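You operate a simulated robot arm through the tools that you are given. There is no shell and no other tool. Be economical: measure what you need, move in short steps, check, and stop when the job is done.

The job below is to be done with a simulated two-armed robot. You get a single attempt, and the scene is never put back.

TASK
Pick up the blue spec card with one hand, pass it to the other hand and put it on the angle bench top.

Only the result counts: the job must be done as asked and must still hold three seconds after the hand-in. Knocking over, shifting, dropping, spilling or breaking anything else fails it.

THE ROBOT
Two 7-joint arms with two-finger parallel grippers on one trunk, on a base that drives. Base frame: it is fixed to the floor where the robot stands at the start and does not move with it; the origin is under the middle of the robot, x ahead of it, y to its left, z up. Units: mm, degrees, N and s.
The left shoulder is at the start at [70, 163, 970], the right one opposite. Each reaches about 1002 mm from its shoulder. Places, roughly: angle bench top [600, -400, 900]. Payload 3.43 kg a hand.
The tool frame of a hand sits at the grasp point between the pads (the TCP): z along the fingers, y along the line on which they close. The tips reach 34 mm beyond it. Largest opening 128 mm; finger width 24, thickness 12; the body of the gripper, 48 by 130 mm, starts 96 mm behind the TCP.
Orientation is told as [roll, pitch, yaw] about the base's x, y, z axes, in that order, counted from this pose: with the fingers straight down and closing along the base's y, the tool's x points along the base's -x, its y along +y and its z along -z.

THE INTERFACE
- The arms move only by the tool play_rows. It takes "left_rows", "right_rows" or both (then of equal length, played together; a hand with none holds still); each is a list of rows, each an object (a shift or turn left out is 0, a gripper value left out holds the last) with "linear": the shift along the base's x, y, z in mm, a list of three; "rot": the turn, a rotation vector about the base's x, y, z in degrees, a list of three; "grip": the opening, from 0 (shut) to 1 (fully open). In form: [{"linear": [dx, dy, dz], "rot": [wx, wy, wz], "grip": grip}, ...]. A call has 1 to 10 rows; each row shifts and turns the commanded pose from where the row before left it. A row lasts 0.2 s, in which the tool goes at most 50 mm and 8.6 degrees; a call with a longer step from one row to the next is refused whole, and so is a gripper value outside its range. Where a pose cannot be reached the arm comes as near as it can. A force on the tool above 40 N (or 10 N above the force at the start of the call, whichever is more), or a blocked arm, ends the call early, and 0.2 s more pass. The fingers move at their own pace (about 153 mm/s each) and stop on an object; they squeeze with about 42 N. The grip force told is the motor's: it shows also when the fingers shut on nothing. Time passes only in rows, and 0.2 s behind the last, so rows that do not move let the fingers close. The reply holds the time, the measured pose of the TCP, the force on the tool along the base axes, the opening and the grip force, in the units named above and with some noise, with the torque about the TCP (base axes, N m) and any sound that the robot's microphone picked up.
- Cameras (640 x 400 px; columns grow to the right, rows downward): "scene" is now at [134.8, -10.5, 1279.4]; the picture's right is [-0.25, -0.97, 0.00], its down [0.12, -0.03, -0.99] and it looks along [0.96, -0.24, 0.12] (base axes); focal length 258 px, centre (320, 200). "left" rides on the left gripper at [76, 11, -160] in its tool frame; the picture's right is [-0.15, 0.99, 0.00], its down [-0.88, -0.13, -0.46] and it looks along [-0.45, -0.07, 0.89] (tool axes); focal length 234 px, centre (320, 200). "right" rides on the right gripper at [76, -11, -160] in its tool frame; the picture's right is [0.15, 0.99, 0.00], its down [-0.88, 0.13, -0.46] and it looks along [-0.45, 0.07, 0.89] (tool axes); focal length 234 px, centre (320, 200). There is no depth. A picture from a camera that has moved, and an enlarged one, comes with that camera's place and axes in the base frame and with its lens. The place of the scene camera against the robot may be out by one fixed shift of up to 18 mm in any direction.
- camera(camera): a new picture of that camera. The clock stands still meanwhile.
- lift_body(by): slides the trunk up (or, below 0, down) by that many mm; the arms and the scene camera ride with it, the base frame stays. It gives what a move gives, with no picture.
- steer(legs): drives the robot by 1 to 6 legs, each [ahead, left, turn to the left] in mm, mm and degrees, along the robot's own axes; the way and the turn of a leg run together, so that a leg with both is an arc; at most 1500 mm and 180 degrees a leg. The arms and the cameras ride along, it lands a little off, and it stops where it bumps. It gives what a move gives.
- aim_head(pan, tilt): turns the head with the scene camera to pan (to the left, within 86 degrees either way) and tilt (down, from -29 to 69), counted from straight ahead of the robot. It gives what a move gives.
- inspect(camera, box): a new picture of the part [left, top, right, bottom] of that camera's present view, enlarged. The clock stands still meanwhile.
- close_job(): hands the job in; it is judged then, once.

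Go step by step. Nothing tells you exact positions but the pictures and the camera data: compare them with the known pose of the tool, close in by small moves and look again before you grip or let go. The budget is 120 turns and 108 pictures, counting those below and the enlarged ones. Unless the task says otherwise, let go and move clear before handing in, and close with one line.

The tools are called after ">>>" as a command line: name --argument value ..., lists and objects as JSON in quotes. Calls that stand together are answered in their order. play_rows: Moves the arms, as the interface text tells. Its arguments: {"type":"object","properties":{"left_rows":{"type":"array"},"right_rows":{"type":"array"}},"required":[]} The other tools are called the same way: lift_body (by) slides the trunk up or down; steer (legs) drives the base; aim_head (pan, tilt) turns the head that bears the scene camera; camera (camera) takes a picture; inspect (camera, box) takes an enlarged picture of a part of a camera's view; close_job () hands the job in.

At the start:

```text
time_s: 0.0
left_position: [671.3, 58.8, 999.3]
left_tool_rot: [0.0, -0.1, 0.1]
left_wrist_force: [0.0, -1.0, 0.4]
left_torque: [-0.04, 0.01, 0.0]
left_gripper_width: 128.2
left_grip_force: 0.1
right_position: [428.0, -297.7, 1150.7]
right_tool_rot: [0.0, 0.1, 0.0]
right_wrist_force: [0.3, -0.4, 0.8]
right_torque: [-0.01, 0.0, 0.0]
right_gripper_width: 127.9
right_grip_force: 0.2
trunk travel left (down, up): [-450.0, 490.0]
robot x, y, heading: [-0.3, -0.5, -0.0]
head pan, tilt: [-14.3, -6.9]
```

scene: 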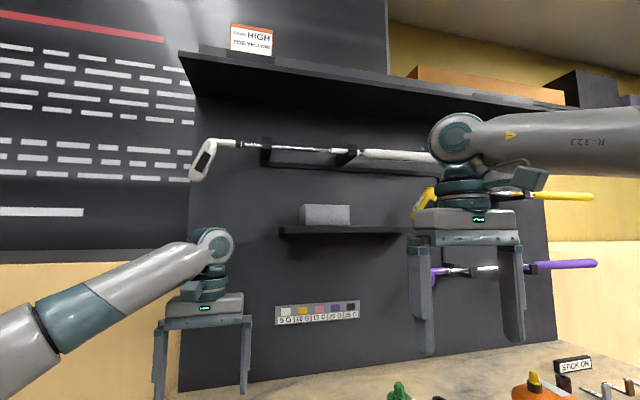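
right: 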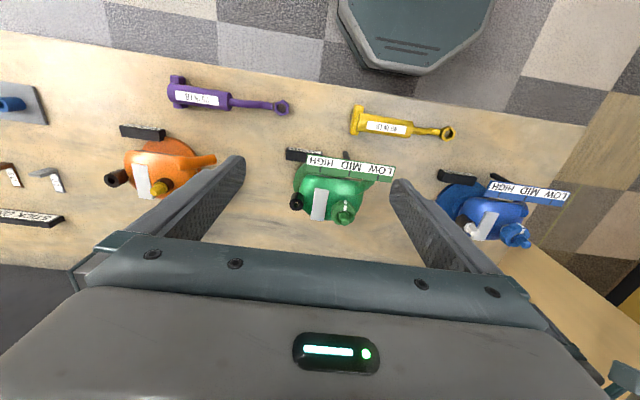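
left: 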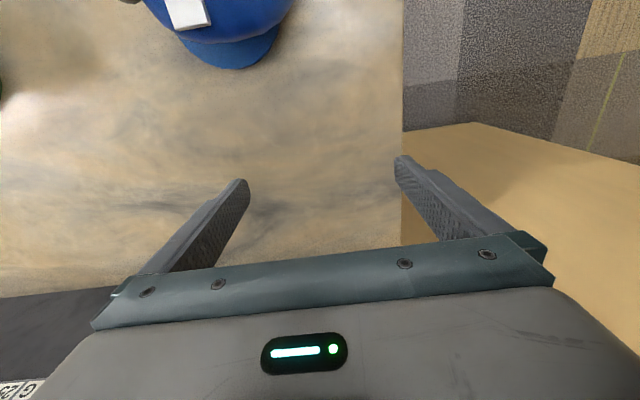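

I see a wall panel with a high shelf carrying cards and a bench below. The blue card isn't visible yet, so I'll look around the high shelf.

>>> inspect --camera "scene" --box '[160, 0, 420, 160]'

>>> aim_head --pan -40 --tilt -10

>>> camera --camera "scene"

>>> aim_head --pan 30 --tilt -10

>>> camera --camera "scene"

```text
2.46 times, centred on (290, 80) of scene
camera zoom: at [134.8, -10.5, 1279.4], right [-0.25, -0.97, 0.0], down [0.12, -0.03, -0.99], along [0.96, -0.24, 0.12], focal length 635 px, centre (394, 495)
```

zoom: 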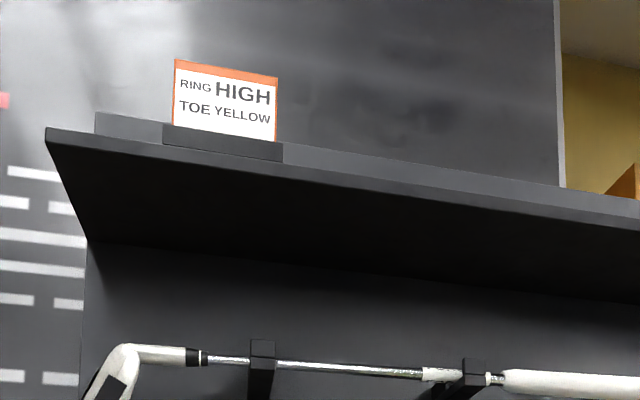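

```text
time_s: 0.9
left_position: [671.2, 59.5, 999.5]
left_tool_rot: [0.1, 0.0, 0.1]
left_wrist_force: [-0.3, 0.1, 0.0]
left_torque: [-0.04, 0.02, 0.0]
left_gripper_width: 127.8
left_grip_force: 0.0
right_position: [426.7, -298.6, 1147.9]
right_tool_rot: [0.0, 0.1, 0.1]
right_wrist_force: [0.5, 0.0, -0.5]
right_torque: [0.04, -0.02, 0.01]
right_gripper_width: 128.3
right_grip_force: 0.2
trunk travel left (down, up): [-450.0, 490.0]
robot x, y, heading: [-0.8, -0.1, 0.0]
head pan, tilt: [-40.0, -10.0]
```

```text
103 pictures are left
camera scene: at [115.7, -43.3, 1284.0], right [-0.64, -0.77, 0.0], down [0.13, -0.11, -0.98], along [0.76, -0.63, 0.17], focal length 258 px, centre (320, 200)
```

scene: 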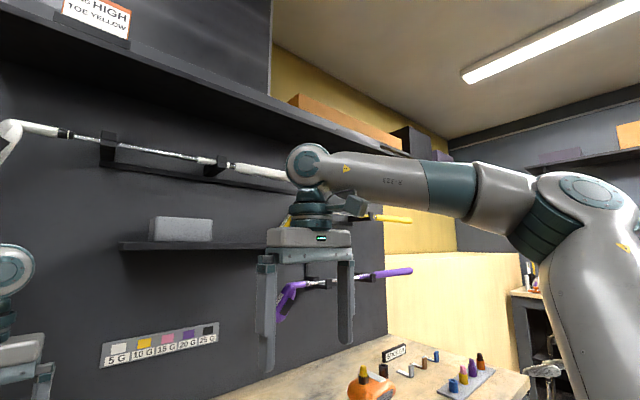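

```text
time_s: 2.3
left_position: [672.4, 59.2, 999.7]
left_tool_rot: [0.1, -0.1, 0.1]
left_wrist_force: [-0.5, 0.0, 0.5]
left_torque: [0.0, 0.01, 0.0]
left_gripper_width: 127.7
left_grip_force: 0.1
right_position: [427.3, -299.2, 1149.5]
right_tool_rot: [-0.1, 0.0, 0.1]
right_wrist_force: [-0.1, -0.6, -0.2]
right_torque: [0.0, -0.01, -0.04]
right_gripper_width: 128.2
right_grip_force: 0.1
trunk travel left (down, up): [-450.0, 490.0]
robot x, y, heading: [0.0, -1.3, -0.1]
head pan, tilt: [30.0, -10.0]
```

```text
102 pictures are left
camera scene: at [124.1, 52.9, 1284.0], right [0.5, -0.87, 0.0], down [0.15, 0.09, -0.98], along [0.85, 0.49, 0.17], focal length 258 px, centre (320, 200)
```

scene: 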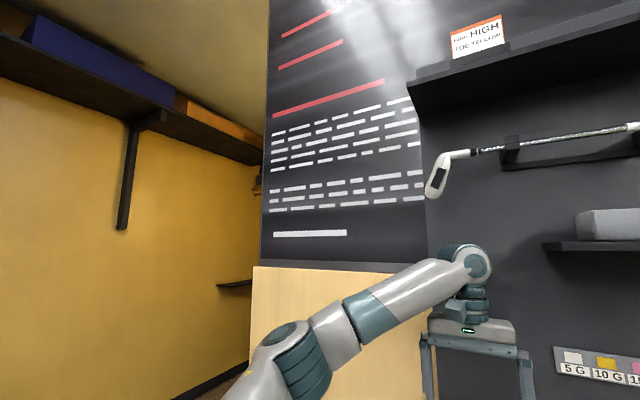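

The work surface is the high shelf (about z 1633). I'll pull the left hand back from under it, and look at the bench meanwhile.

>>> play_rows --left_rows '[{"linear": [-45, 10, 0]}, {"linear": [-45, 10, 0]}, {"linear": [-45, 10, 0]}, {"linear": [-45, 10, 0]}, {"linear": [-45, 10, 0]}]'

>>> aim_head --pan -25 --tilt 35

>>> camera --camera "scene"

>>> aim_head --pan -80 --tilt 10

>>> camera --camera "scene"

```text
time_s: 3.0
left_position: [570.8, 84.0, 998.8]
left_tool_rot: [-0.7, -1.1, 1.8]
left_wrist_force: [7.6, -2.7, -4.8]
left_torque: [0.28, -0.6, 0.63]
left_gripper_width: 127.9
left_grip_force: 0.1
right_position: [426.6, -298.6, 1150.6]
right_tool_rot: [0.0, -0.1, 0.0]
right_wrist_force: [0.1, -0.6, 0.4]
right_torque: [0.03, -0.02, 0.0]
right_gripper_width: 128.1
right_grip_force: 0.1
trunk travel left (down, up): [-450.0, 490.0]
robot x, y, heading: [3.0, -1.3, 0.1]
head pan, tilt: [30.0, -10.0]
stopped in row 3 (left hand): the force on the tool passed its limit (the readings are from after the stop); the commanded pose is now the measured one
```

```text
time_s: 4.3
left_position: [569.9, 82.6, 999.9]
left_tool_rot: [-0.7, -1.2, 1.6]
left_wrist_force: [8.8, 0.4, 7.7]
left_torque: [-0.5, -0.22, 0.67]
left_gripper_width: 127.9
left_grip_force: 0.0
right_position: [426.9, -297.8, 1149.9]
right_tool_rot: [0.0, -0.1, 0.0]
right_wrist_force: [-1.1, 0.8, 0.7]
right_torque: [-0.02, -0.02, -0.02]
right_gripper_width: 127.9
right_grip_force: 0.1
trunk travel left (down, up): [-450.0, 490.0]
robot x, y, heading: [3.2, -0.5, -0.0]
head pan, tilt: [-25.0, 35.0]
```

```text
101 pictures are left
camera scene: at [131.6, -26.3, 1212.7], right [-0.42, -0.91, 0.0], down [-0.52, 0.24, -0.82], along [0.74, -0.35, -0.57], focal length 258 px, centre (320, 200)
```

scene: 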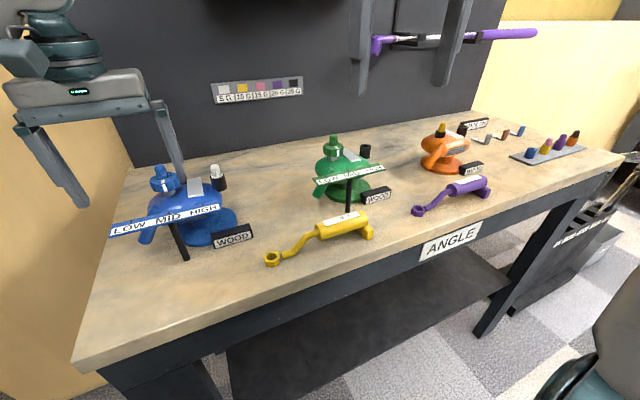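

```text
time_s: 5.5
left_position: [569.3, 82.3, 999.0]
left_tool_rot: [-0.8, -1.2, 1.7]
left_wrist_force: [12.6, 1.6, 12.0]
left_torque: [-0.79, -0.29, 0.85]
left_gripper_width: 127.8
left_grip_force: 0.0
right_position: [428.6, -298.7, 1149.2]
right_tool_rot: [0.0, 0.0, 0.0]
right_wrist_force: [0.5, -0.4, 0.6]
right_torque: [0.01, 0.0, 0.0]
right_gripper_width: 128.0
right_grip_force: 0.1
trunk travel left (down, up): [-450.0, 490.0]
robot x, y, heading: [1.5, 1.6, -0.1]
head pan, tilt: [-80.0, 10.0]
```

```text
100 pictures are left
camera scene: at [67.9, -80.7, 1252.7], right [-0.98, -0.17, 0.0], down [-0.03, 0.17, -0.98], along [0.17, -0.97, -0.17], focal length 258 px, centre (320, 200)
```

scene: 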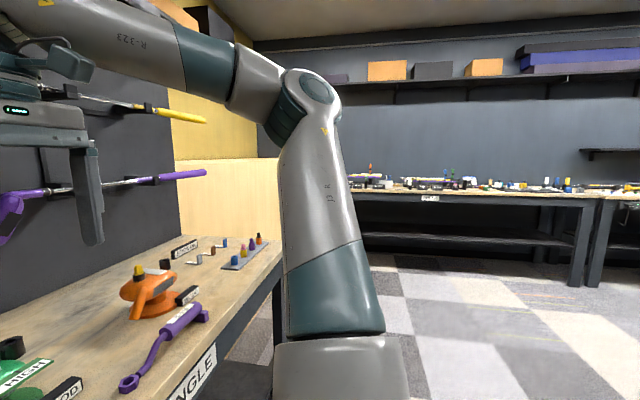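

The left hand met something while pulling back, likely the blue machine on the bench. I'll look closely before moving it again.

>>> aim_head --pan 5 --tilt 25

>>> camera --camera "scene"

>>> camera --camera "left"

```text
time_s: 7.1
left_position: [569.8, 82.9, 999.2]
left_tool_rot: [-0.7, -1.2, 1.7]
left_wrist_force: [15.9, 0.6, 14.6]
left_torque: [-1.03, -0.34, 0.94]
left_gripper_width: 128.2
left_grip_force: 0.1
right_position: [426.5, -298.6, 1149.9]
right_tool_rot: [0.0, 0.1, 0.0]
right_wrist_force: [0.0, 0.6, -0.6]
right_torque: [0.01, 0.0, -0.02]
right_gripper_width: 128.0
right_grip_force: 0.1
trunk travel left (down, up): [-450.0, 490.0]
robot x, y, heading: [-3.3, 2.9, 0.2]
head pan, tilt: [5.0, 25.0]
```

```text
99 pictures are left
camera scene: at [143.6, 18.8, 1228.3], right [0.09, -1.0, 0.0], down [-0.42, -0.04, -0.91], along [0.9, 0.08, -0.42], focal length 258 px, centre (320, 200)
```

scene: 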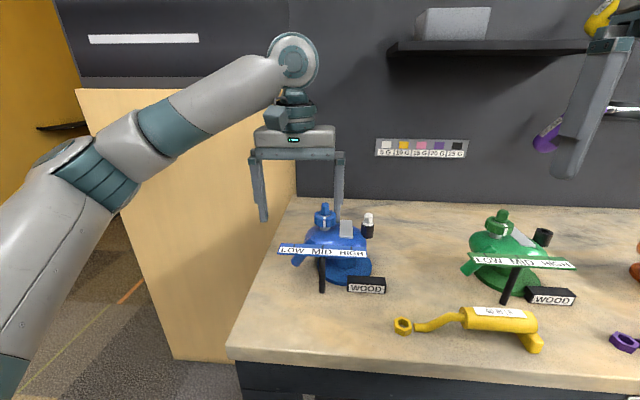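

```text
98 pictures are left
camera left: at [490.9, 93.7, 1157.4], right [0.12, 0.99, -0.01], down [0.87, -0.1, 0.48], along [0.47, -0.06, -0.88], focal length 234 px, centre (320, 200)
```

left: 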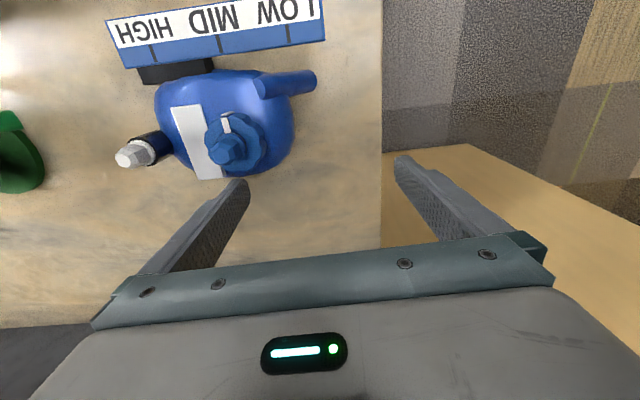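

The right finger of the left hand is against the blue machine's top knob. I'll ease back ahead, then lift well above it.

>>> play_rows --left_rows '[{"linear": [15, 0, 0]}, {"linear": [10, 5, 0]}, {"linear": [0, 10, 20]}, {"linear": [0, 0, 30]}, {"linear": [0, 0, 40]}, {"linear": [0, 0, 40]}]'

>>> camera --camera "scene"

>>> camera --camera "left"

```text
time_s: 8.5
left_position: [593.5, 98.1, 1130.0]
left_tool_rot: [-0.7, -1.1, 1.7]
left_wrist_force: [-0.6, 0.6, 0.7]
left_torque: [-0.01, -0.04, -0.02]
left_gripper_width: 127.9
left_grip_force: 0.1
right_position: [424.7, -299.2, 1149.4]
right_tool_rot: [0.1, -0.1, 0.0]
right_wrist_force: [0.3, 0.2, -0.4]
right_torque: [0.04, -0.04, 0.0]
right_gripper_width: 127.9
right_grip_force: 0.0
trunk travel left (down, up): [-450.0, 490.0]
robot x, y, heading: [4.1, 1.6, -0.1]
head pan, tilt: [5.0, 25.0]
```

```text
97 pictures are left
camera scene: at [141.6, 18.1, 1228.5], right [0.09, -1.0, 0.0], down [-0.42, -0.04, -0.91], along [0.9, 0.08, -0.42], focal length 258 px, centre (320, 200)
```

scene: 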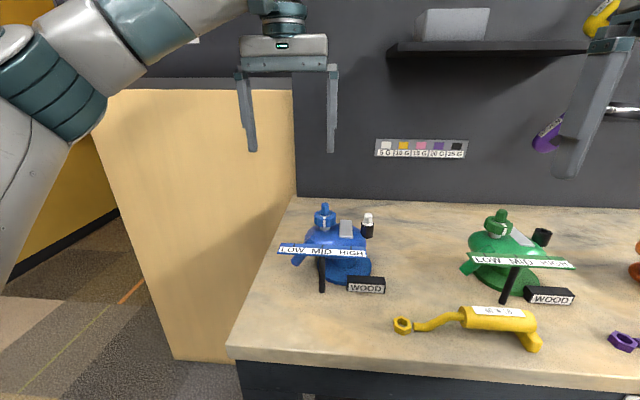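

```text
96 pictures are left
camera left: at [514.3, 108.8, 1288.0], right [0.12, 0.99, -0.01], down [0.87, -0.1, 0.48], along [0.47, -0.06, -0.88], focal length 234 px, centre (320, 200)
```

left: 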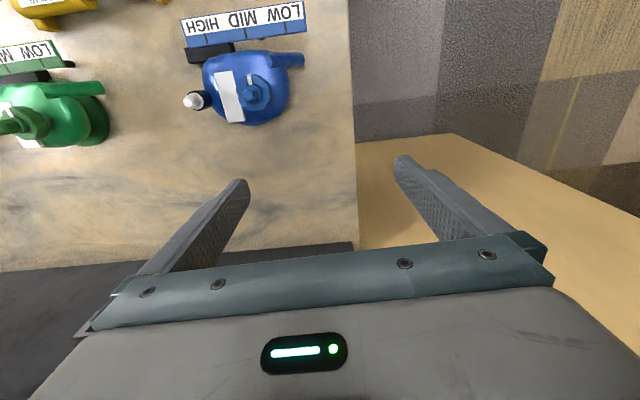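

The machine appears unmoved (same pixels as before). Now I pull the left hand back and raise the trunk to see the shelf.

>>> play_rows --left_rows '[{"linear": [-35, 5, 10]}, {"linear": [-35, 5, 10]}, {"linear": [-35, 5, 10]}, {"linear": [-35, 5, 0]}, {"linear": [-35, 5, 0]}]'

>>> aim_head --pan -10 --tilt 5

>>> camera --camera "scene"

```text
time_s: 9.7
left_position: [419.3, 122.9, 1160.3]
left_tool_rot: [-0.7, -1.1, 1.6]
left_wrist_force: [0.3, -0.5, 0.1]
left_torque: [0.02, 0.01, -0.01]
left_gripper_width: 128.2
left_grip_force: 0.1
right_position: [425.8, -298.0, 1150.4]
right_tool_rot: [0.0, -0.1, 0.1]
right_wrist_force: [0.3, -0.9, -0.5]
right_torque: [-0.03, -0.03, 0.0]
right_gripper_width: 128.2
right_grip_force: 0.1
trunk travel left (down, up): [-450.0, 490.0]
robot x, y, heading: [0.4, -2.1, -0.4]
head pan, tilt: [5.0, 25.0]
```

```text
time_s: 10.5
left_position: [421.3, 124.4, 1159.5]
left_tool_rot: [-0.6, -1.1, 1.7]
left_wrist_force: [0.3, 0.4, 1.4]
left_torque: [0.0, 0.0, -0.05]
left_gripper_width: 128.1
left_grip_force: 0.1
right_position: [427.1, -298.9, 1149.7]
right_tool_rot: [0.0, -0.1, 0.0]
right_wrist_force: [0.2, 0.4, 0.6]
right_torque: [-0.01, 0.01, 0.02]
right_gripper_width: 127.8
right_grip_force: 0.0
trunk travel left (down, up): [-450.0, 490.0]
robot x, y, heading: [0.4, -0.9, 0.2]
head pan, tilt: [-10.0, 5.0]
```

```text
95 pictures are left
camera scene: at [141.5, -5.1, 1260.7], right [-0.17, -0.98, 0.0], down [-0.09, 0.02, -1.0], along [0.98, -0.17, -0.09], focal length 258 px, centre (320, 200)
```

scene: 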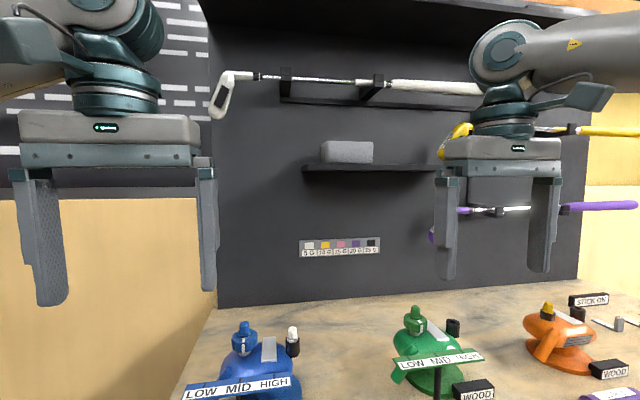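

Both hands are clear of the shelf. Raising the trunk.

>>> lift_body --by 440

>>> aim_head --pan -12 --tilt 8

>>> camera --camera "scene"

>>> camera --camera "right"

>>> camera --camera "left"

```text
refused: 440 is not a number from -400 to 400
```

```text
time_s: 11.2
left_position: [421.3, 124.0, 1159.8]
left_tool_rot: [-0.5, -1.3, 1.7]
left_wrist_force: [-0.1, -0.2, -0.2]
left_torque: [-0.01, -0.01, 0.01]
left_gripper_width: 128.1
left_grip_force: 0.2
right_position: [427.6, -297.6, 1150.1]
right_tool_rot: [0.0, -0.2, 0.0]
right_wrist_force: [0.5, -0.7, 0.3]
right_torque: [0.03, 0.01, -0.01]
right_gripper_width: 128.0
right_grip_force: 0.1
trunk travel left (down, up): [-450.0, 490.0]
robot x, y, heading: [0.5, 0.4, 0.0]
head pan, tilt: [-12.0, 8.0]
```

```text
94 pictures are left
camera scene: at [141.6, -8.5, 1256.0], right [-0.21, -0.98, 0.0], down [-0.14, 0.03, -0.99], along [0.97, -0.21, -0.14], focal length 258 px, centre (320, 200)
```

scene: 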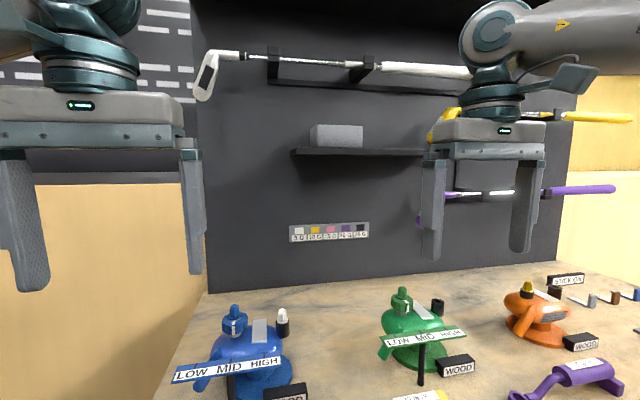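

```text
93 pictures are left
camera right: at [350.3, -309.8, 1310.7], right [-0.15, 0.99, 0.0], down [0.88, 0.13, 0.46], along [0.45, 0.07, -0.89], focal length 234 px, centre (320, 200)
```

right: 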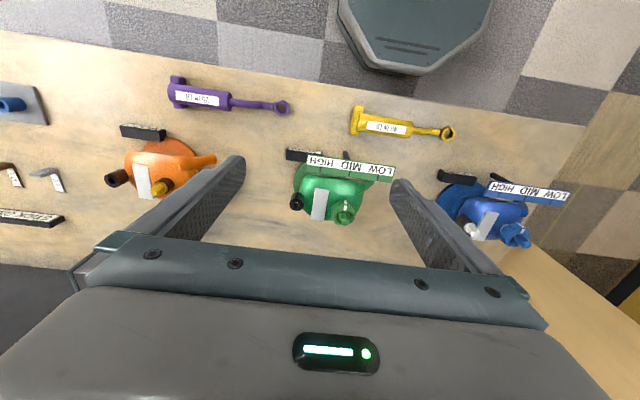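

```text
92 pictures are left
camera left: at [341.7, 134.5, 1317.4], right [0.12, 0.99, -0.01], down [0.87, -0.1, 0.48], along [0.47, -0.06, -0.88], focal length 234 px, centre (320, 200)
```

left: 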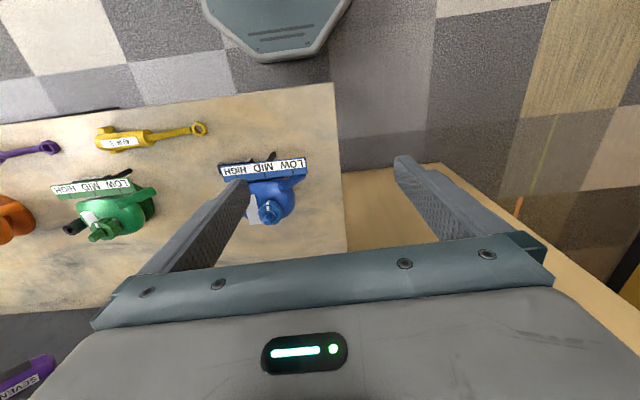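

The limit is 400 per call, so I'll raise by 400.

>>> lift_body --by 400

>>> camera --camera "scene"

>>> camera --camera "right"

```text
time_s: 15.0
left_position: [421.1, 124.3, 1559.2]
left_tool_rot: [-0.7, -1.2, 1.6]
left_wrist_force: [-0.5, -0.3, -0.5]
left_torque: [0.03, 0.02, 0.01]
left_gripper_width: 127.8
left_grip_force: 0.1
right_position: [427.8, -297.8, 1549.9]
right_tool_rot: [0.0, -0.1, 0.0]
right_wrist_force: [-0.3, -0.1, 0.3]
right_torque: [-0.01, 0.01, -0.03]
right_gripper_width: 128.2
right_grip_force: 0.0
trunk travel left (down, up): [-850.0, 90.0]
robot x, y, heading: [3.9, 1.7, 0.2]
head pan, tilt: [-12.0, 8.0]
```

```text
91 pictures are left
camera scene: at [141.8, -8.5, 1655.9], right [-0.21, -0.98, 0.0], down [-0.14, 0.03, -0.99], along [0.97, -0.21, -0.14], focal length 258 px, centre (320, 200)
```

scene: 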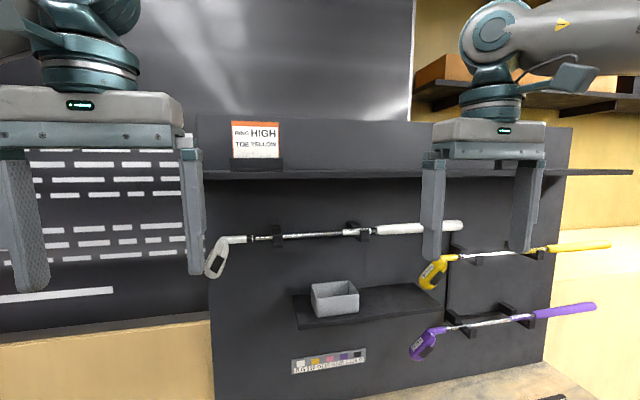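

```text
90 pictures are left
camera right: at [350.4, -309.8, 1710.7], right [-0.15, 0.99, 0.0], down [0.88, 0.13, 0.46], along [0.45, 0.07, -0.89], focal length 234 px, centre (320, 200)
```

right: 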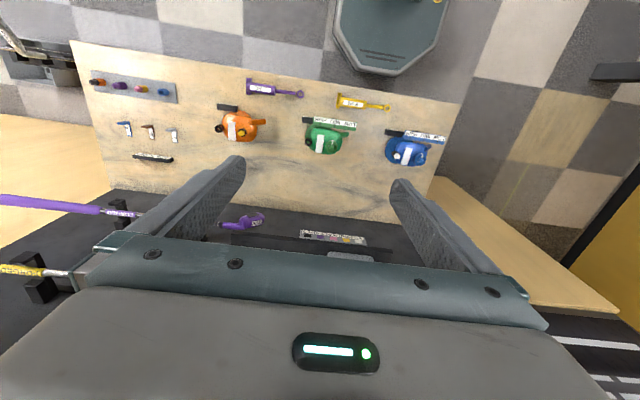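

The shelf is edge-on now; only the orange card is visible, hands may hide others. Going up the last 90 and looking around.

>>> lift_body --by 88

>>> aim_head --pan -35 --tilt 5

>>> camera --camera "scene"

>>> aim_head --pan 30 --tilt 5

>>> camera --camera "scene"

```text
time_s: 16.2
left_position: [420.1, 124.4, 1646.8]
left_tool_rot: [-0.6, -1.3, 1.8]
left_wrist_force: [-0.9, 0.0, -0.2]
left_torque: [0.0, 0.02, 0.02]
left_gripper_width: 128.0
left_grip_force: 0.1
right_position: [427.7, -298.2, 1639.1]
right_tool_rot: [0.0, -0.1, 0.0]
right_wrist_force: [0.0, 0.8, -0.3]
right_torque: [0.0, 0.02, -0.02]
right_gripper_width: 127.7
right_grip_force: 0.0
trunk travel left (down, up): [-938.0, 2.0]
robot x, y, heading: [-0.2, 0.5, -0.1]
head pan, tilt: [-12.0, 8.0]
```

```text
time_s: 17.1
left_position: [419.9, 122.8, 1646.9]
left_tool_rot: [-0.6, -1.3, 1.6]
left_wrist_force: [-0.2, -0.4, -0.3]
left_torque: [-0.01, -0.01, 0.04]
left_gripper_width: 128.0
left_grip_force: 0.1
right_position: [427.5, -298.9, 1637.9]
right_tool_rot: [-0.1, 0.0, -0.1]
right_wrist_force: [-0.3, -1.0, 0.0]
right_torque: [0.02, 0.0, 0.0]
right_gripper_width: 128.2
right_grip_force: 0.0
trunk travel left (down, up): [-938.0, 2.0]
robot x, y, heading: [1.2, -1.5, -0.1]
head pan, tilt: [-35.0, 5.0]
```

```text
89 pictures are left
camera scene: at [126.6, -41.9, 1748.8], right [-0.57, -0.82, 0.0], down [-0.07, 0.05, -1.0], along [0.82, -0.57, -0.09], focal length 258 px, centre (320, 200)
```

scene: 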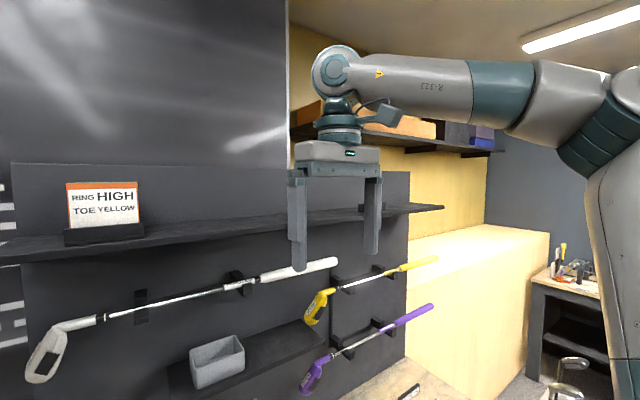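

```text
time_s: 18.5
left_position: [420.8, 123.9, 1647.0]
left_tool_rot: [-0.4, -1.3, 1.7]
left_wrist_force: [0.3, 0.1, -0.4]
left_torque: [-0.01, 0.02, -0.02]
left_gripper_width: 128.1
left_grip_force: 0.1
right_position: [427.3, -299.0, 1638.6]
right_tool_rot: [0.0, -0.1, 0.0]
right_wrist_force: [1.2, -0.2, 0.0]
right_torque: [0.01, 0.03, -0.02]
right_gripper_width: 128.1
right_grip_force: 0.1
trunk travel left (down, up): [-938.0, 2.0]
robot x, y, heading: [0.8, -0.7, 0.2]
head pan, tilt: [30.0, 5.0]
```

```text
88 pictures are left
camera scene: at [130.8, 56.6, 1748.8], right [0.5, -0.87, 0.0], down [-0.08, -0.04, -1.0], along [0.86, 0.5, -0.09], focal length 258 px, centre (320, 200)
```

scene: 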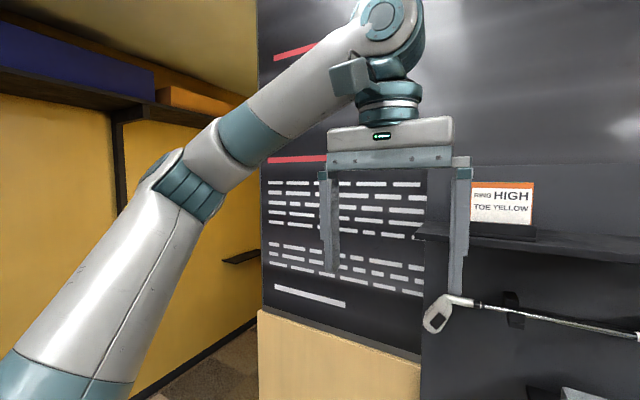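

There is a second dark item on the shelf behind the right hand. I'll lift the right hand and zoom there.

>>> play_rows --right_rows '[{"linear": [-20, -20, 40]}, {"linear": [-20, -20, 40]}, {"linear": [-20, -20, 40]}, {"linear": [-20, 0, 40]}]'

>>> aim_head --pan -35 --tilt 5

>>> camera --camera "scene"

>>> inspect --camera "scene" --box '[280, 120, 480, 245]'

```text
time_s: 19.5
left_position: [417.3, 127.2, 1648.9]
left_tool_rot: [-0.8, -1.4, 1.7]
left_wrist_force: [-0.4, 0.4, -0.2]
left_torque: [0.02, -0.06, -0.01]
left_gripper_width: 128.1
left_grip_force: 0.1
right_position: [347.6, -356.6, 1761.1]
right_tool_rot: [0.1, -0.4, 0.0]
right_wrist_force: [0.3, 0.7, 0.0]
right_torque: [-0.05, -0.06, 0.0]
right_gripper_width: 127.9
right_grip_force: 0.1
right hand out of reach, approached as far as the arm can: row 4
trunk travel left (down, up): [-938.0, 2.0]
robot x, y, heading: [1.5, -0.5, 0.0]
head pan, tilt: [30.0, 5.0]
```

```text
time_s: 20.8
left_position: [420.3, 124.3, 1647.0]
left_tool_rot: [-0.5, -1.3, 1.7]
left_wrist_force: [0.4, 0.1, 0.1]
left_torque: [0.01, -0.01, -0.01]
left_gripper_width: 127.7
left_grip_force: 0.0
right_position: [351.0, -359.6, 1759.7]
right_tool_rot: [0.0, -0.3, 0.0]
right_wrist_force: [0.3, -0.2, 0.1]
right_torque: [0.0, 0.01, 0.01]
right_gripper_width: 127.8
right_grip_force: 0.1
trunk travel left (down, up): [-938.0, 2.0]
robot x, y, heading: [-1.1, -4.8, -0.1]
head pan, tilt: [-35.0, 5.0]
```

```text
87 pictures are left
camera scene: at [125.7, -41.2, 1748.9], right [-0.57, -0.82, 0.0], down [-0.07, 0.05, -1.0], along [0.82, -0.57, -0.09], focal length 258 px, centre (320, 200)
```

scene: 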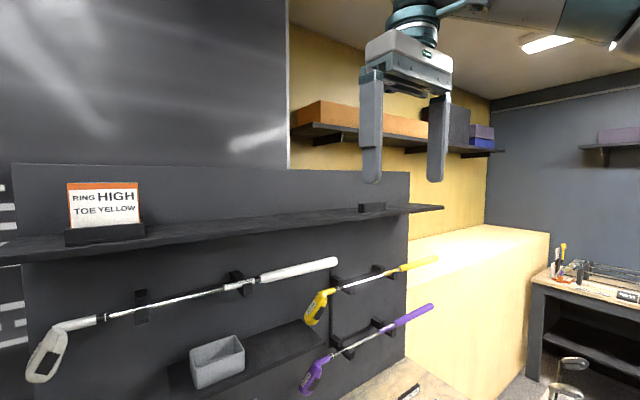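

```text
3.20 times, centred on (380, 182) of scene
camera zoom: at [125.7, -41.2, 1748.9], right [-0.57, -0.82, 0.0], down [-0.07, 0.05, -1.0], along [0.82, -0.57, -0.09], focal length 826 px, centre (128, 256)
```

zoom: 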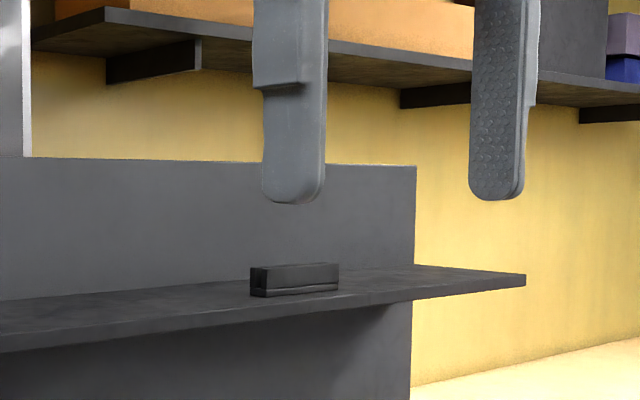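

An empty holder stands at the right end of the shelf. I'll zoom on the orange card and other parts of the room.

>>> inspect --camera "scene" --box '[40, 160, 200, 260]'

>>> inspect --camera "scene" --box '[480, 200, 640, 300]'

>>> inspect --camera "scene" --box '[160, 320, 288, 400]'

>>> aim_head --pan -80 --tilt 25

>>> camera --camera "scene"

>>> aim_head --pan 80 --tilt 25

>>> camera --camera "scene"

```text
4.00 times, centred on (120, 210) of scene
camera zoom: at [125.7, -41.2, 1748.9], right [-0.57, -0.82, 0.0], down [-0.07, 0.05, -1.0], along [0.82, -0.57, -0.09], focal length 1032 px, centre (1120, 160)
```

zoom: 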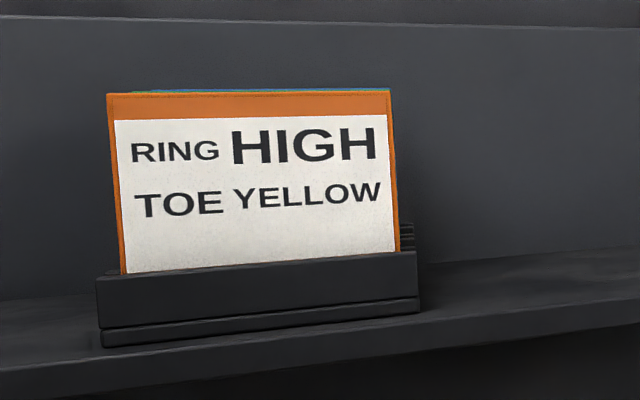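

```text
4.00 times, centred on (560, 250) of scene
camera zoom: at [125.7, -41.2, 1748.9], right [-0.57, -0.82, 0.0], down [-0.07, 0.05, -1.0], along [0.82, -0.57, -0.09], focal length 1032 px, centre (-640, 0)
```

zoom: 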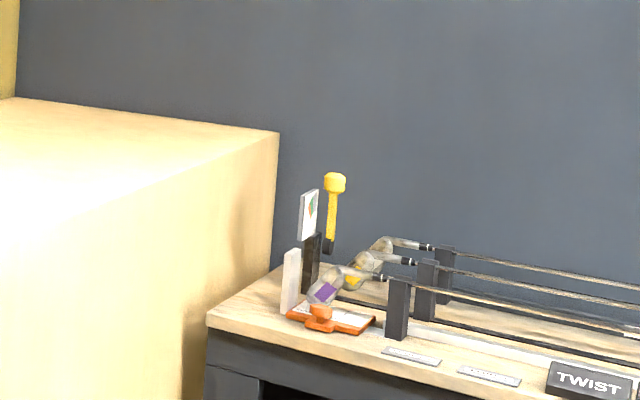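

```text
5.00 times, centred on (224, 360) of scene
camera zoom: at [125.7, -41.2, 1748.9], right [-0.57, -0.82, 0.0], down [-0.07, 0.05, -1.0], along [0.82, -0.57, -0.09], focal length 1290 px, centre (800, -600)
```

zoom: 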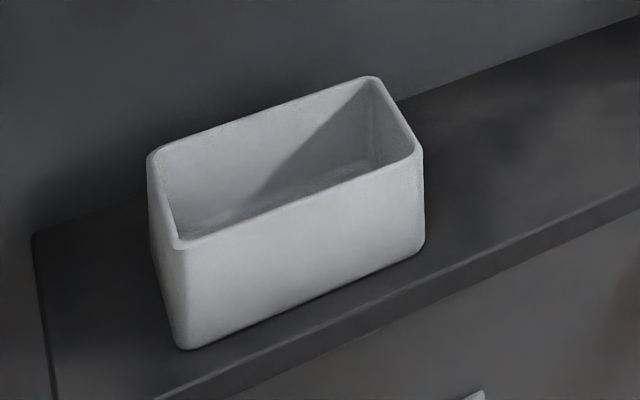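

```text
time_s: 21.9
left_position: [420.6, 124.2, 1647.8]
left_tool_rot: [-0.6, -1.2, 1.8]
left_wrist_force: [0.2, 0.1, -0.4]
left_torque: [0.01, 0.01, 0.03]
left_gripper_width: 128.0
left_grip_force: 0.1
right_position: [352.0, -358.6, 1758.9]
right_tool_rot: [0.1, -0.1, -0.1]
right_wrist_force: [0.5, -0.6, -1.1]
right_torque: [-0.03, 0.0, -0.01]
right_gripper_width: 128.1
right_grip_force: 0.1
trunk travel left (down, up): [-938.0, 2.0]
robot x, y, heading: [1.0, -0.4, -0.0]
head pan, tilt: [-80.0, 25.0]
```

```text
82 pictures are left
camera scene: at [67.1, -79.9, 1716.4], right [-0.98, -0.17, 0.0], down [-0.07, 0.42, -0.91], along [0.16, -0.89, -0.42], focal length 258 px, centre (320, 200)
```

scene: 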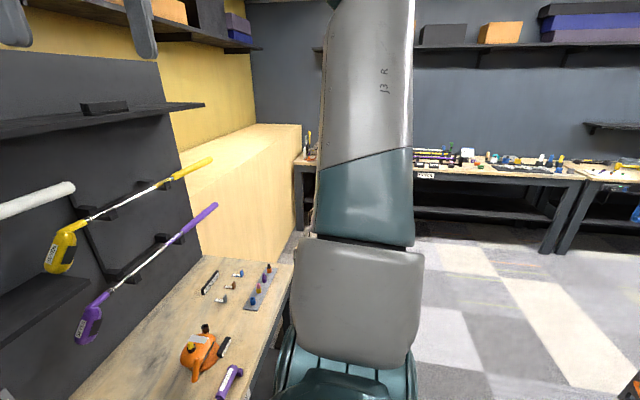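

```text
time_s: 24.4
left_position: [421.1, 124.1, 1646.1]
left_tool_rot: [-0.6, -1.2, 1.8]
left_wrist_force: [0.3, -0.3, 0.7]
left_torque: [0.03, 0.0, 0.05]
left_gripper_width: 127.8
left_grip_force: 0.1
right_position: [351.7, -358.6, 1759.7]
right_tool_rot: [0.1, -0.2, 0.0]
right_wrist_force: [0.8, 0.6, -0.1]
right_torque: [0.0, 0.0, 0.01]
right_gripper_width: 128.1
right_grip_force: 0.0
trunk travel left (down, up): [-938.0, 2.0]
robot x, y, heading: [0.3, 3.2, 0.1]
head pan, tilt: [80.0, 25.0]
```

```text
81 pictures are left
camera scene: at [67.3, 101.5, 1716.4], right [0.98, -0.17, 0.0], down [-0.07, -0.42, -0.91], along [0.16, 0.89, -0.42], focal length 258 px, centre (320, 200)
```

scene: 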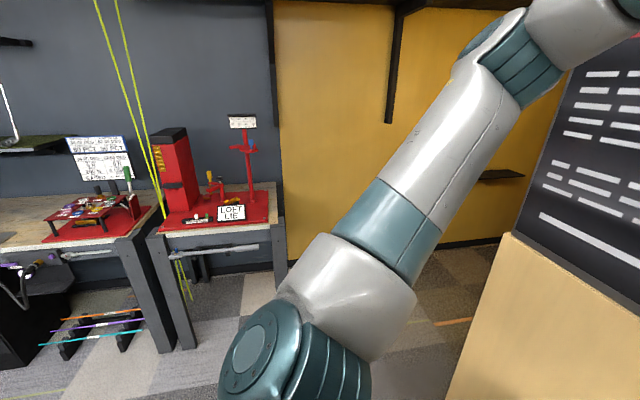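

The blue card stands in a rack behind an orange and a green one, near [720, 10, 1690]. I'll bring the left hand's camera above it to see the spacing.

>>> aim_head --pan 0 --tilt 8

>>> play_rows --left_rows '[{"linear": [0, 0, 45]}, {"linear": [0, 0, 45]}, {"linear": [0, 0, 45]}, {"linear": [0, 0, 45]}, {"linear": [30, -15, 0]}, {"linear": [40, -20, 0]}, {"linear": [40, -20, 0]}, {"linear": [40, -20, 0]}]'

>>> camera --camera "left"

>>> camera --camera "scene"

```text
time_s: 25.9
left_position: [421.1, 123.8, 1647.0]
left_tool_rot: [-0.6, -1.2, 1.8]
left_wrist_force: [-0.8, 0.3, 0.4]
left_torque: [0.01, -0.01, 0.0]
left_gripper_width: 127.7
left_grip_force: 0.0
right_position: [351.3, -359.2, 1760.6]
right_tool_rot: [0.1, -0.3, 0.0]
right_wrist_force: [0.7, 0.2, -0.8]
right_torque: [0.03, -0.02, 0.0]
right_gripper_width: 128.2
right_grip_force: 0.1
trunk travel left (down, up): [-938.0, 2.0]
robot x, y, heading: [-1.2, 2.4, -0.1]
head pan, tilt: [0.0, 8.0]
```

```text
time_s: 27.7
left_position: [540.4, 66.7, 1774.5]
left_tool_rot: [-0.6, -1.3, 1.7]
left_wrist_force: [-0.2, -0.5, 0.6]
left_torque: [-0.01, 0.0, -0.02]
left_gripper_width: 128.1
left_grip_force: 0.0
left hand out of reach, approached as far as the arm can: row 4, 5, 6, 7, 8
right_position: [350.8, -359.9, 1759.6]
right_tool_rot: [0.1, -0.2, 0.1]
right_wrist_force: [0.0, -0.5, -0.6]
right_torque: [-0.01, 0.03, 0.01]
right_gripper_width: 128.1
right_grip_force: 0.1
trunk travel left (down, up): [-938.0, 2.0]
robot x, y, heading: [-1.2, 3.0, -0.0]
head pan, tilt: [0.0, 8.0]
```

```text
80 pictures are left
camera left: at [460.5, 76.7, 1932.1], right [0.12, 0.99, -0.01], down [0.87, -0.1, 0.48], along [0.47, -0.06, -0.88], focal length 234 px, centre (320, 200)
```

left: 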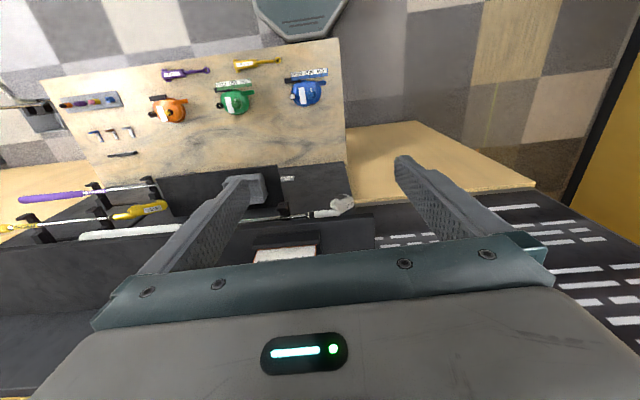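

```text
79 pictures are left
camera scene: at [142.3, 9.4, 1744.1], right [0.0, -1.0, 0.0], down [-0.14, 0.0, -0.99], along [0.99, 0.0, -0.14], focal length 258 px, centre (320, 200)
```

scene: 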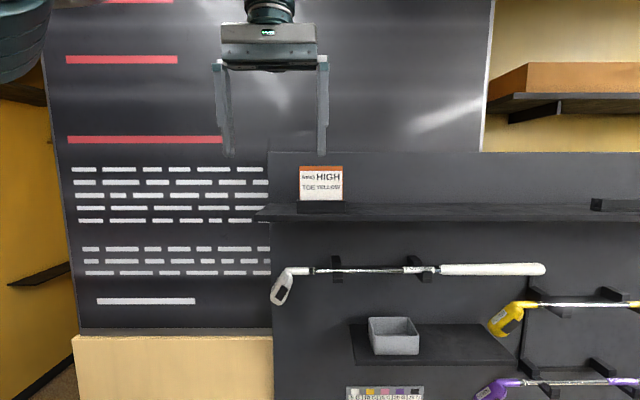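

Straight-down reach is limited here; tilting the fingers forward 30° will bring the rack into the left camera's view.

>>> play_rows --left_rows '[{"rot": [0, -7.5, 0]}, {"rot": [0, -7.5, 0]}, {"rot": [0, -7.5, 0]}, {"rot": [0, -7.5, 0]}, {"linear": [30, -20, 10]}, {"linear": [30, -20, 10]}, {"linear": [30, -10, 0]}]'

>>> camera --camera "left"

```text
time_s: 29.3
left_position: [638.7, 18.6, 1791.9]
left_tool_rot: [-1.6, -30.9, 2.0]
left_wrist_force: [0.5, -0.4, -0.6]
left_torque: [0.01, 0.02, 0.04]
left_gripper_width: 128.1
left_grip_force: 0.1
right_position: [353.7, -360.5, 1759.8]
right_tool_rot: [0.2, -0.1, 0.0]
right_wrist_force: [-0.5, -0.1, 0.0]
right_torque: [0.01, 0.08, -0.03]
right_gripper_width: 128.0
right_grip_force: 0.1
trunk travel left (down, up): [-938.0, 2.0]
robot x, y, heading: [-1.3, 1.0, 0.1]
head pan, tilt: [0.0, 8.0]
```

```text
78 pictures are left
camera left: at [491.3, 28.7, 1889.2], right [0.1, 0.99, 0.05], down [0.52, -0.1, 0.85], along [0.85, -0.06, -0.53], focal length 234 px, centre (320, 200)
```

left: 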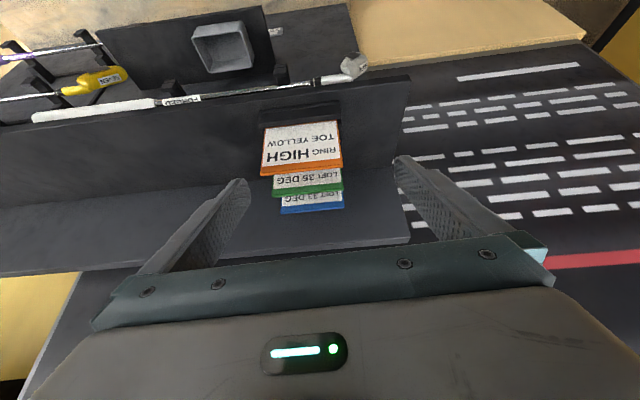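

The rack holds orange, green and blue cards about 40 mm apart, blue at the back (x≈765). Zooming in for exact measurements.

>>> inspect --camera "left" --box '[240, 80, 432, 250]'

>>> inspect --camera "scene" --box '[260, 140, 388, 220]'

```text
2.35 times, centred on (336, 165) of left
camera zoom: at [491.3, 28.7, 1889.2], right [0.1, 0.99, 0.05], down [0.52, -0.1, 0.85], along [0.85, -0.06, -0.53], focal length 551 px, centre (282, 282)
```

zoom: 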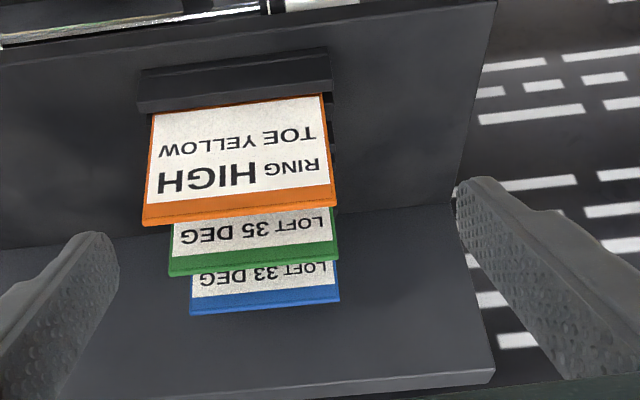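

```text
5.00 times, centred on (324, 180) of scene
camera zoom: at [145.8, 8.6, 1743.8], right [0.0, -1.0, 0.0], down [-0.14, 0.0, -0.99], along [0.99, 0.0, -0.14], focal length 1290 px, centre (300, 300)
```

zoom: 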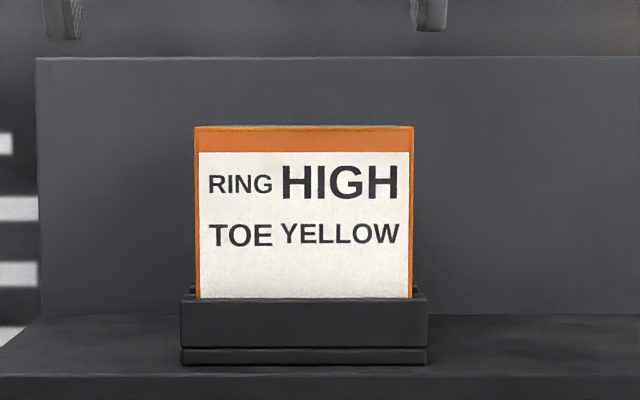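

Blue card: about x≈766, y≈0, top z≈1733, roughly 87 wide, with ~42 mm gap to green. I plan to grip its side edges with the left hand tilted ~35°. I need to drive closer for reach, so I check floor clearance first.

>>> play_rows --left_rows '[{"linear": [-40, 0, 0]}, {"linear": [-40, 0, 0]}, {"linear": [-40, 0, 0]}]'

>>> aim_head --pan -20 --tilt 69

>>> camera --camera "scene"

>>> camera --camera "right"

```text
time_s: 30.1
left_position: [510.6, 18.9, 1794.9]
left_tool_rot: [-1.7, -31.3, 1.9]
left_wrist_force: [-1.1, 0.8, 0.6]
left_torque: [0.0, -0.05, -0.01]
left_gripper_width: 128.1
left_grip_force: 0.0
right_position: [347.9, -358.4, 1761.3]
right_tool_rot: [0.1, -0.3, 0.0]
right_wrist_force: [-0.8, -0.2, -0.6]
right_torque: [0.0, -0.05, -0.02]
right_gripper_width: 128.0
right_grip_force: 0.1
trunk travel left (down, up): [-938.0, 2.0]
robot x, y, heading: [0.9, -1.4, -0.1]
head pan, tilt: [0.0, 8.0]
```

```text
time_s: 31.4
left_position: [513.7, 20.2, 1794.9]
left_tool_rot: [-1.6, -31.2, 1.9]
left_wrist_force: [0.7, -0.4, -0.2]
left_torque: [-0.03, -0.01, -0.02]
left_gripper_width: 127.8
left_grip_force: 0.1
right_position: [351.9, -359.3, 1761.0]
right_tool_rot: [0.1, -0.3, 0.0]
right_wrist_force: [-0.2, 0.7, -0.1]
right_torque: [0.02, -0.05, 0.04]
right_gripper_width: 128.1
right_grip_force: 0.1
trunk travel left (down, up): [-938.0, 2.0]
robot x, y, heading: [1.8, 2.2, -0.1]
head pan, tilt: [-20.0, 68.8]
```

```text
75 pictures are left
camera scene: at [103.3, -8.4, 1657.0], right [-0.34, -0.94, 0.0], down [-0.88, 0.32, -0.36], along [0.34, -0.12, -0.93], focal length 258 px, centre (320, 200)
```

scene: 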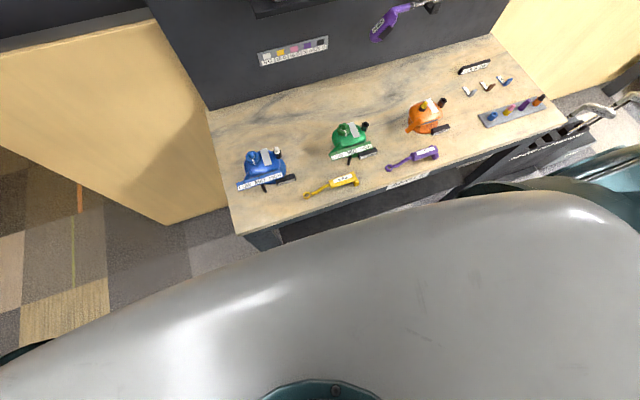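

```text
74 pictures are left
camera right: at [274.4, -370.6, 1920.3], right [-0.15, 0.99, 0.0], down [0.88, 0.13, 0.46], along [0.45, 0.07, -0.89], focal length 234 px, centre (320, 200)
```

right: 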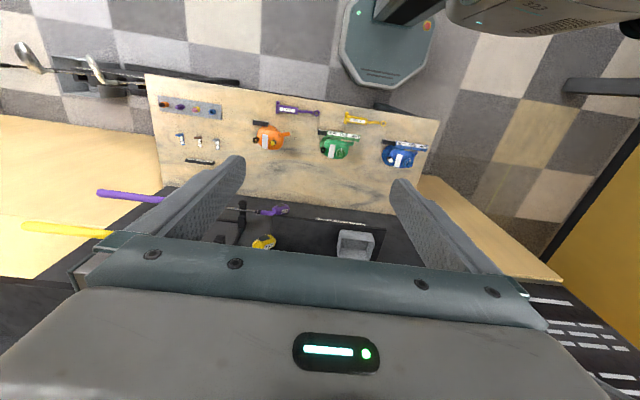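

Base front is ~95 mm from the bench edge. Driving ahead 55 and right 100.

>>> steer --legs '[[55, 0, 0], [0, -100, 0]]'

>>> aim_head --pan 5 --tilt 8

>>> camera --camera "left"

>>> camera --camera "scene"

```text
time_s: 33.1
left_position: [561.5, -65.5, 1797.8]
left_tool_rot: [-2.3, -31.5, 2.2]
left_wrist_force: [-0.6, 0.9, 0.3]
left_torque: [-0.14, -0.05, -0.07]
left_gripper_width: 128.1
left_grip_force: 0.0
right_position: [397.9, -444.0, 1766.0]
right_tool_rot: [-0.6, -0.7, -0.1]
right_wrist_force: [-0.8, 1.4, 0.4]
right_torque: [-0.11, -0.06, 0.0]
right_gripper_width: 127.9
right_grip_force: 0.0
trunk travel left (down, up): [-938.0, 2.0]
robot x, y, heading: [54.9, -100.0, -0.4]
head pan, tilt: [-20.0, 68.8]
```

```text
time_s: 34.5
left_position: [567.9, -76.3, 1796.4]
left_tool_rot: [-1.9, -31.2, 1.9]
left_wrist_force: [-1.6, 0.1, -0.8]
left_torque: [-0.01, -0.02, 0.01]
left_gripper_width: 128.0
left_grip_force: 0.0
right_position: [405.2, -454.8, 1760.5]
right_tool_rot: [0.0, -0.3, -0.1]
right_wrist_force: [-0.2, 0.9, 0.8]
right_torque: [-0.06, 0.0, 0.04]
right_gripper_width: 127.7
right_grip_force: 0.1
trunk travel left (down, up): [-938.0, 2.0]
robot x, y, heading: [55.8, -101.0, -0.3]
head pan, tilt: [5.0, 8.0]
```

```text
73 pictures are left
camera left: at [420.2, -65.3, 1893.0], right [0.11, 0.99, 0.05], down [0.52, -0.1, 0.85], along [0.85, -0.07, -0.53], focal length 234 px, centre (320, 200)
```

left: 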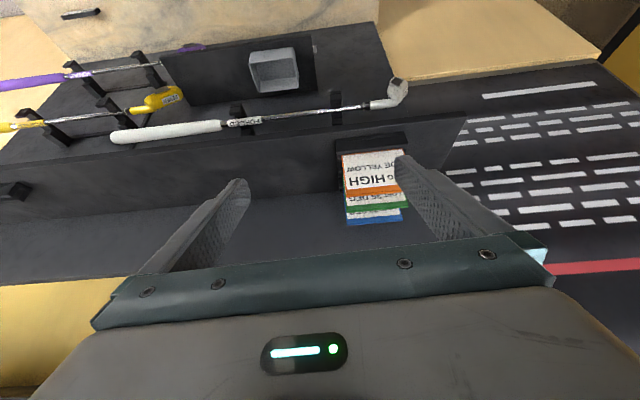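

```text
72 pictures are left
camera scene: at [197.1, -78.0, 1744.0], right [0.08, -1.0, 0.0], down [-0.14, -0.01, -0.99], along [0.99, 0.08, -0.14], focal length 258 px, centre (320, 200)
```

scene: 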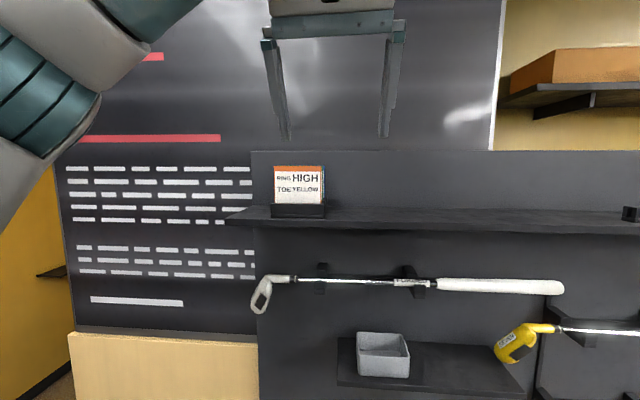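

Now levelling the tilt to exactly -35° and moving over for another close look.

>>> play_rows --left_rows '[{"linear": [15, 20, 5], "rot": [1.6, -3.8, -0.9]}, {"linear": [20, 25, 0]}, {"linear": [30, 30, 0]}, {"linear": [20, 0, 0]}]'

>>> camera --camera "left"

>>> inspect --camera "left" --box '[240, 80, 432, 250]'

```text
time_s: 35.5
left_position: [659.4, -4.5, 1797.9]
left_tool_rot: [0.2, -35.0, 0.0]
left_wrist_force: [-0.6, 0.1, -0.6]
left_torque: [0.06, 0.01, 0.0]
left_gripper_width: 127.7
left_grip_force: 0.1
right_position: [407.3, -458.8, 1760.4]
right_tool_rot: [0.3, -0.1, -0.1]
right_wrist_force: [-1.3, -0.1, 1.1]
right_torque: [0.04, -0.01, -0.05]
right_gripper_width: 127.8
right_grip_force: 0.1
trunk travel left (down, up): [-938.0, 2.0]
robot x, y, heading: [54.9, -100.5, -0.1]
head pan, tilt: [5.0, 8.0]
```

```text
71 pictures are left
camera left: at [506.4, 6.3, 1886.0], right [0.12, 0.99, 0.09], down [0.46, -0.13, 0.88], along [0.88, -0.06, -0.47], focal length 234 px, centre (320, 200)
```

left: 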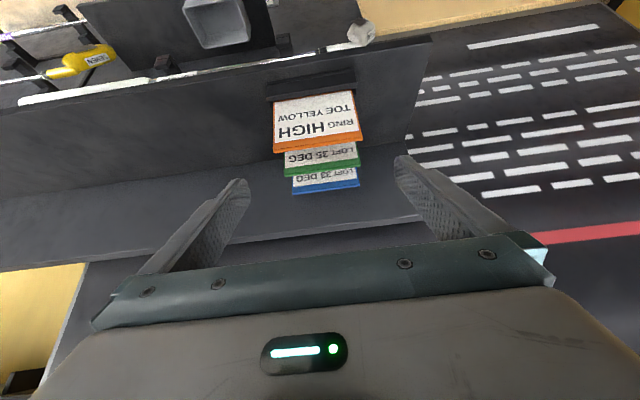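

```text
2.35 times, centred on (336, 165) of left
camera zoom: at [506.4, 6.3, 1886.0], right [0.12, 0.99, 0.09], down [0.46, -0.13, 0.88], along [0.88, -0.06, -0.47], focal length 551 px, centre (282, 282)
```

zoom: 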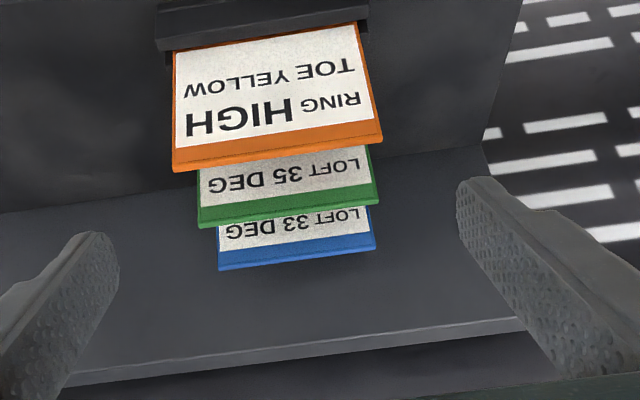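

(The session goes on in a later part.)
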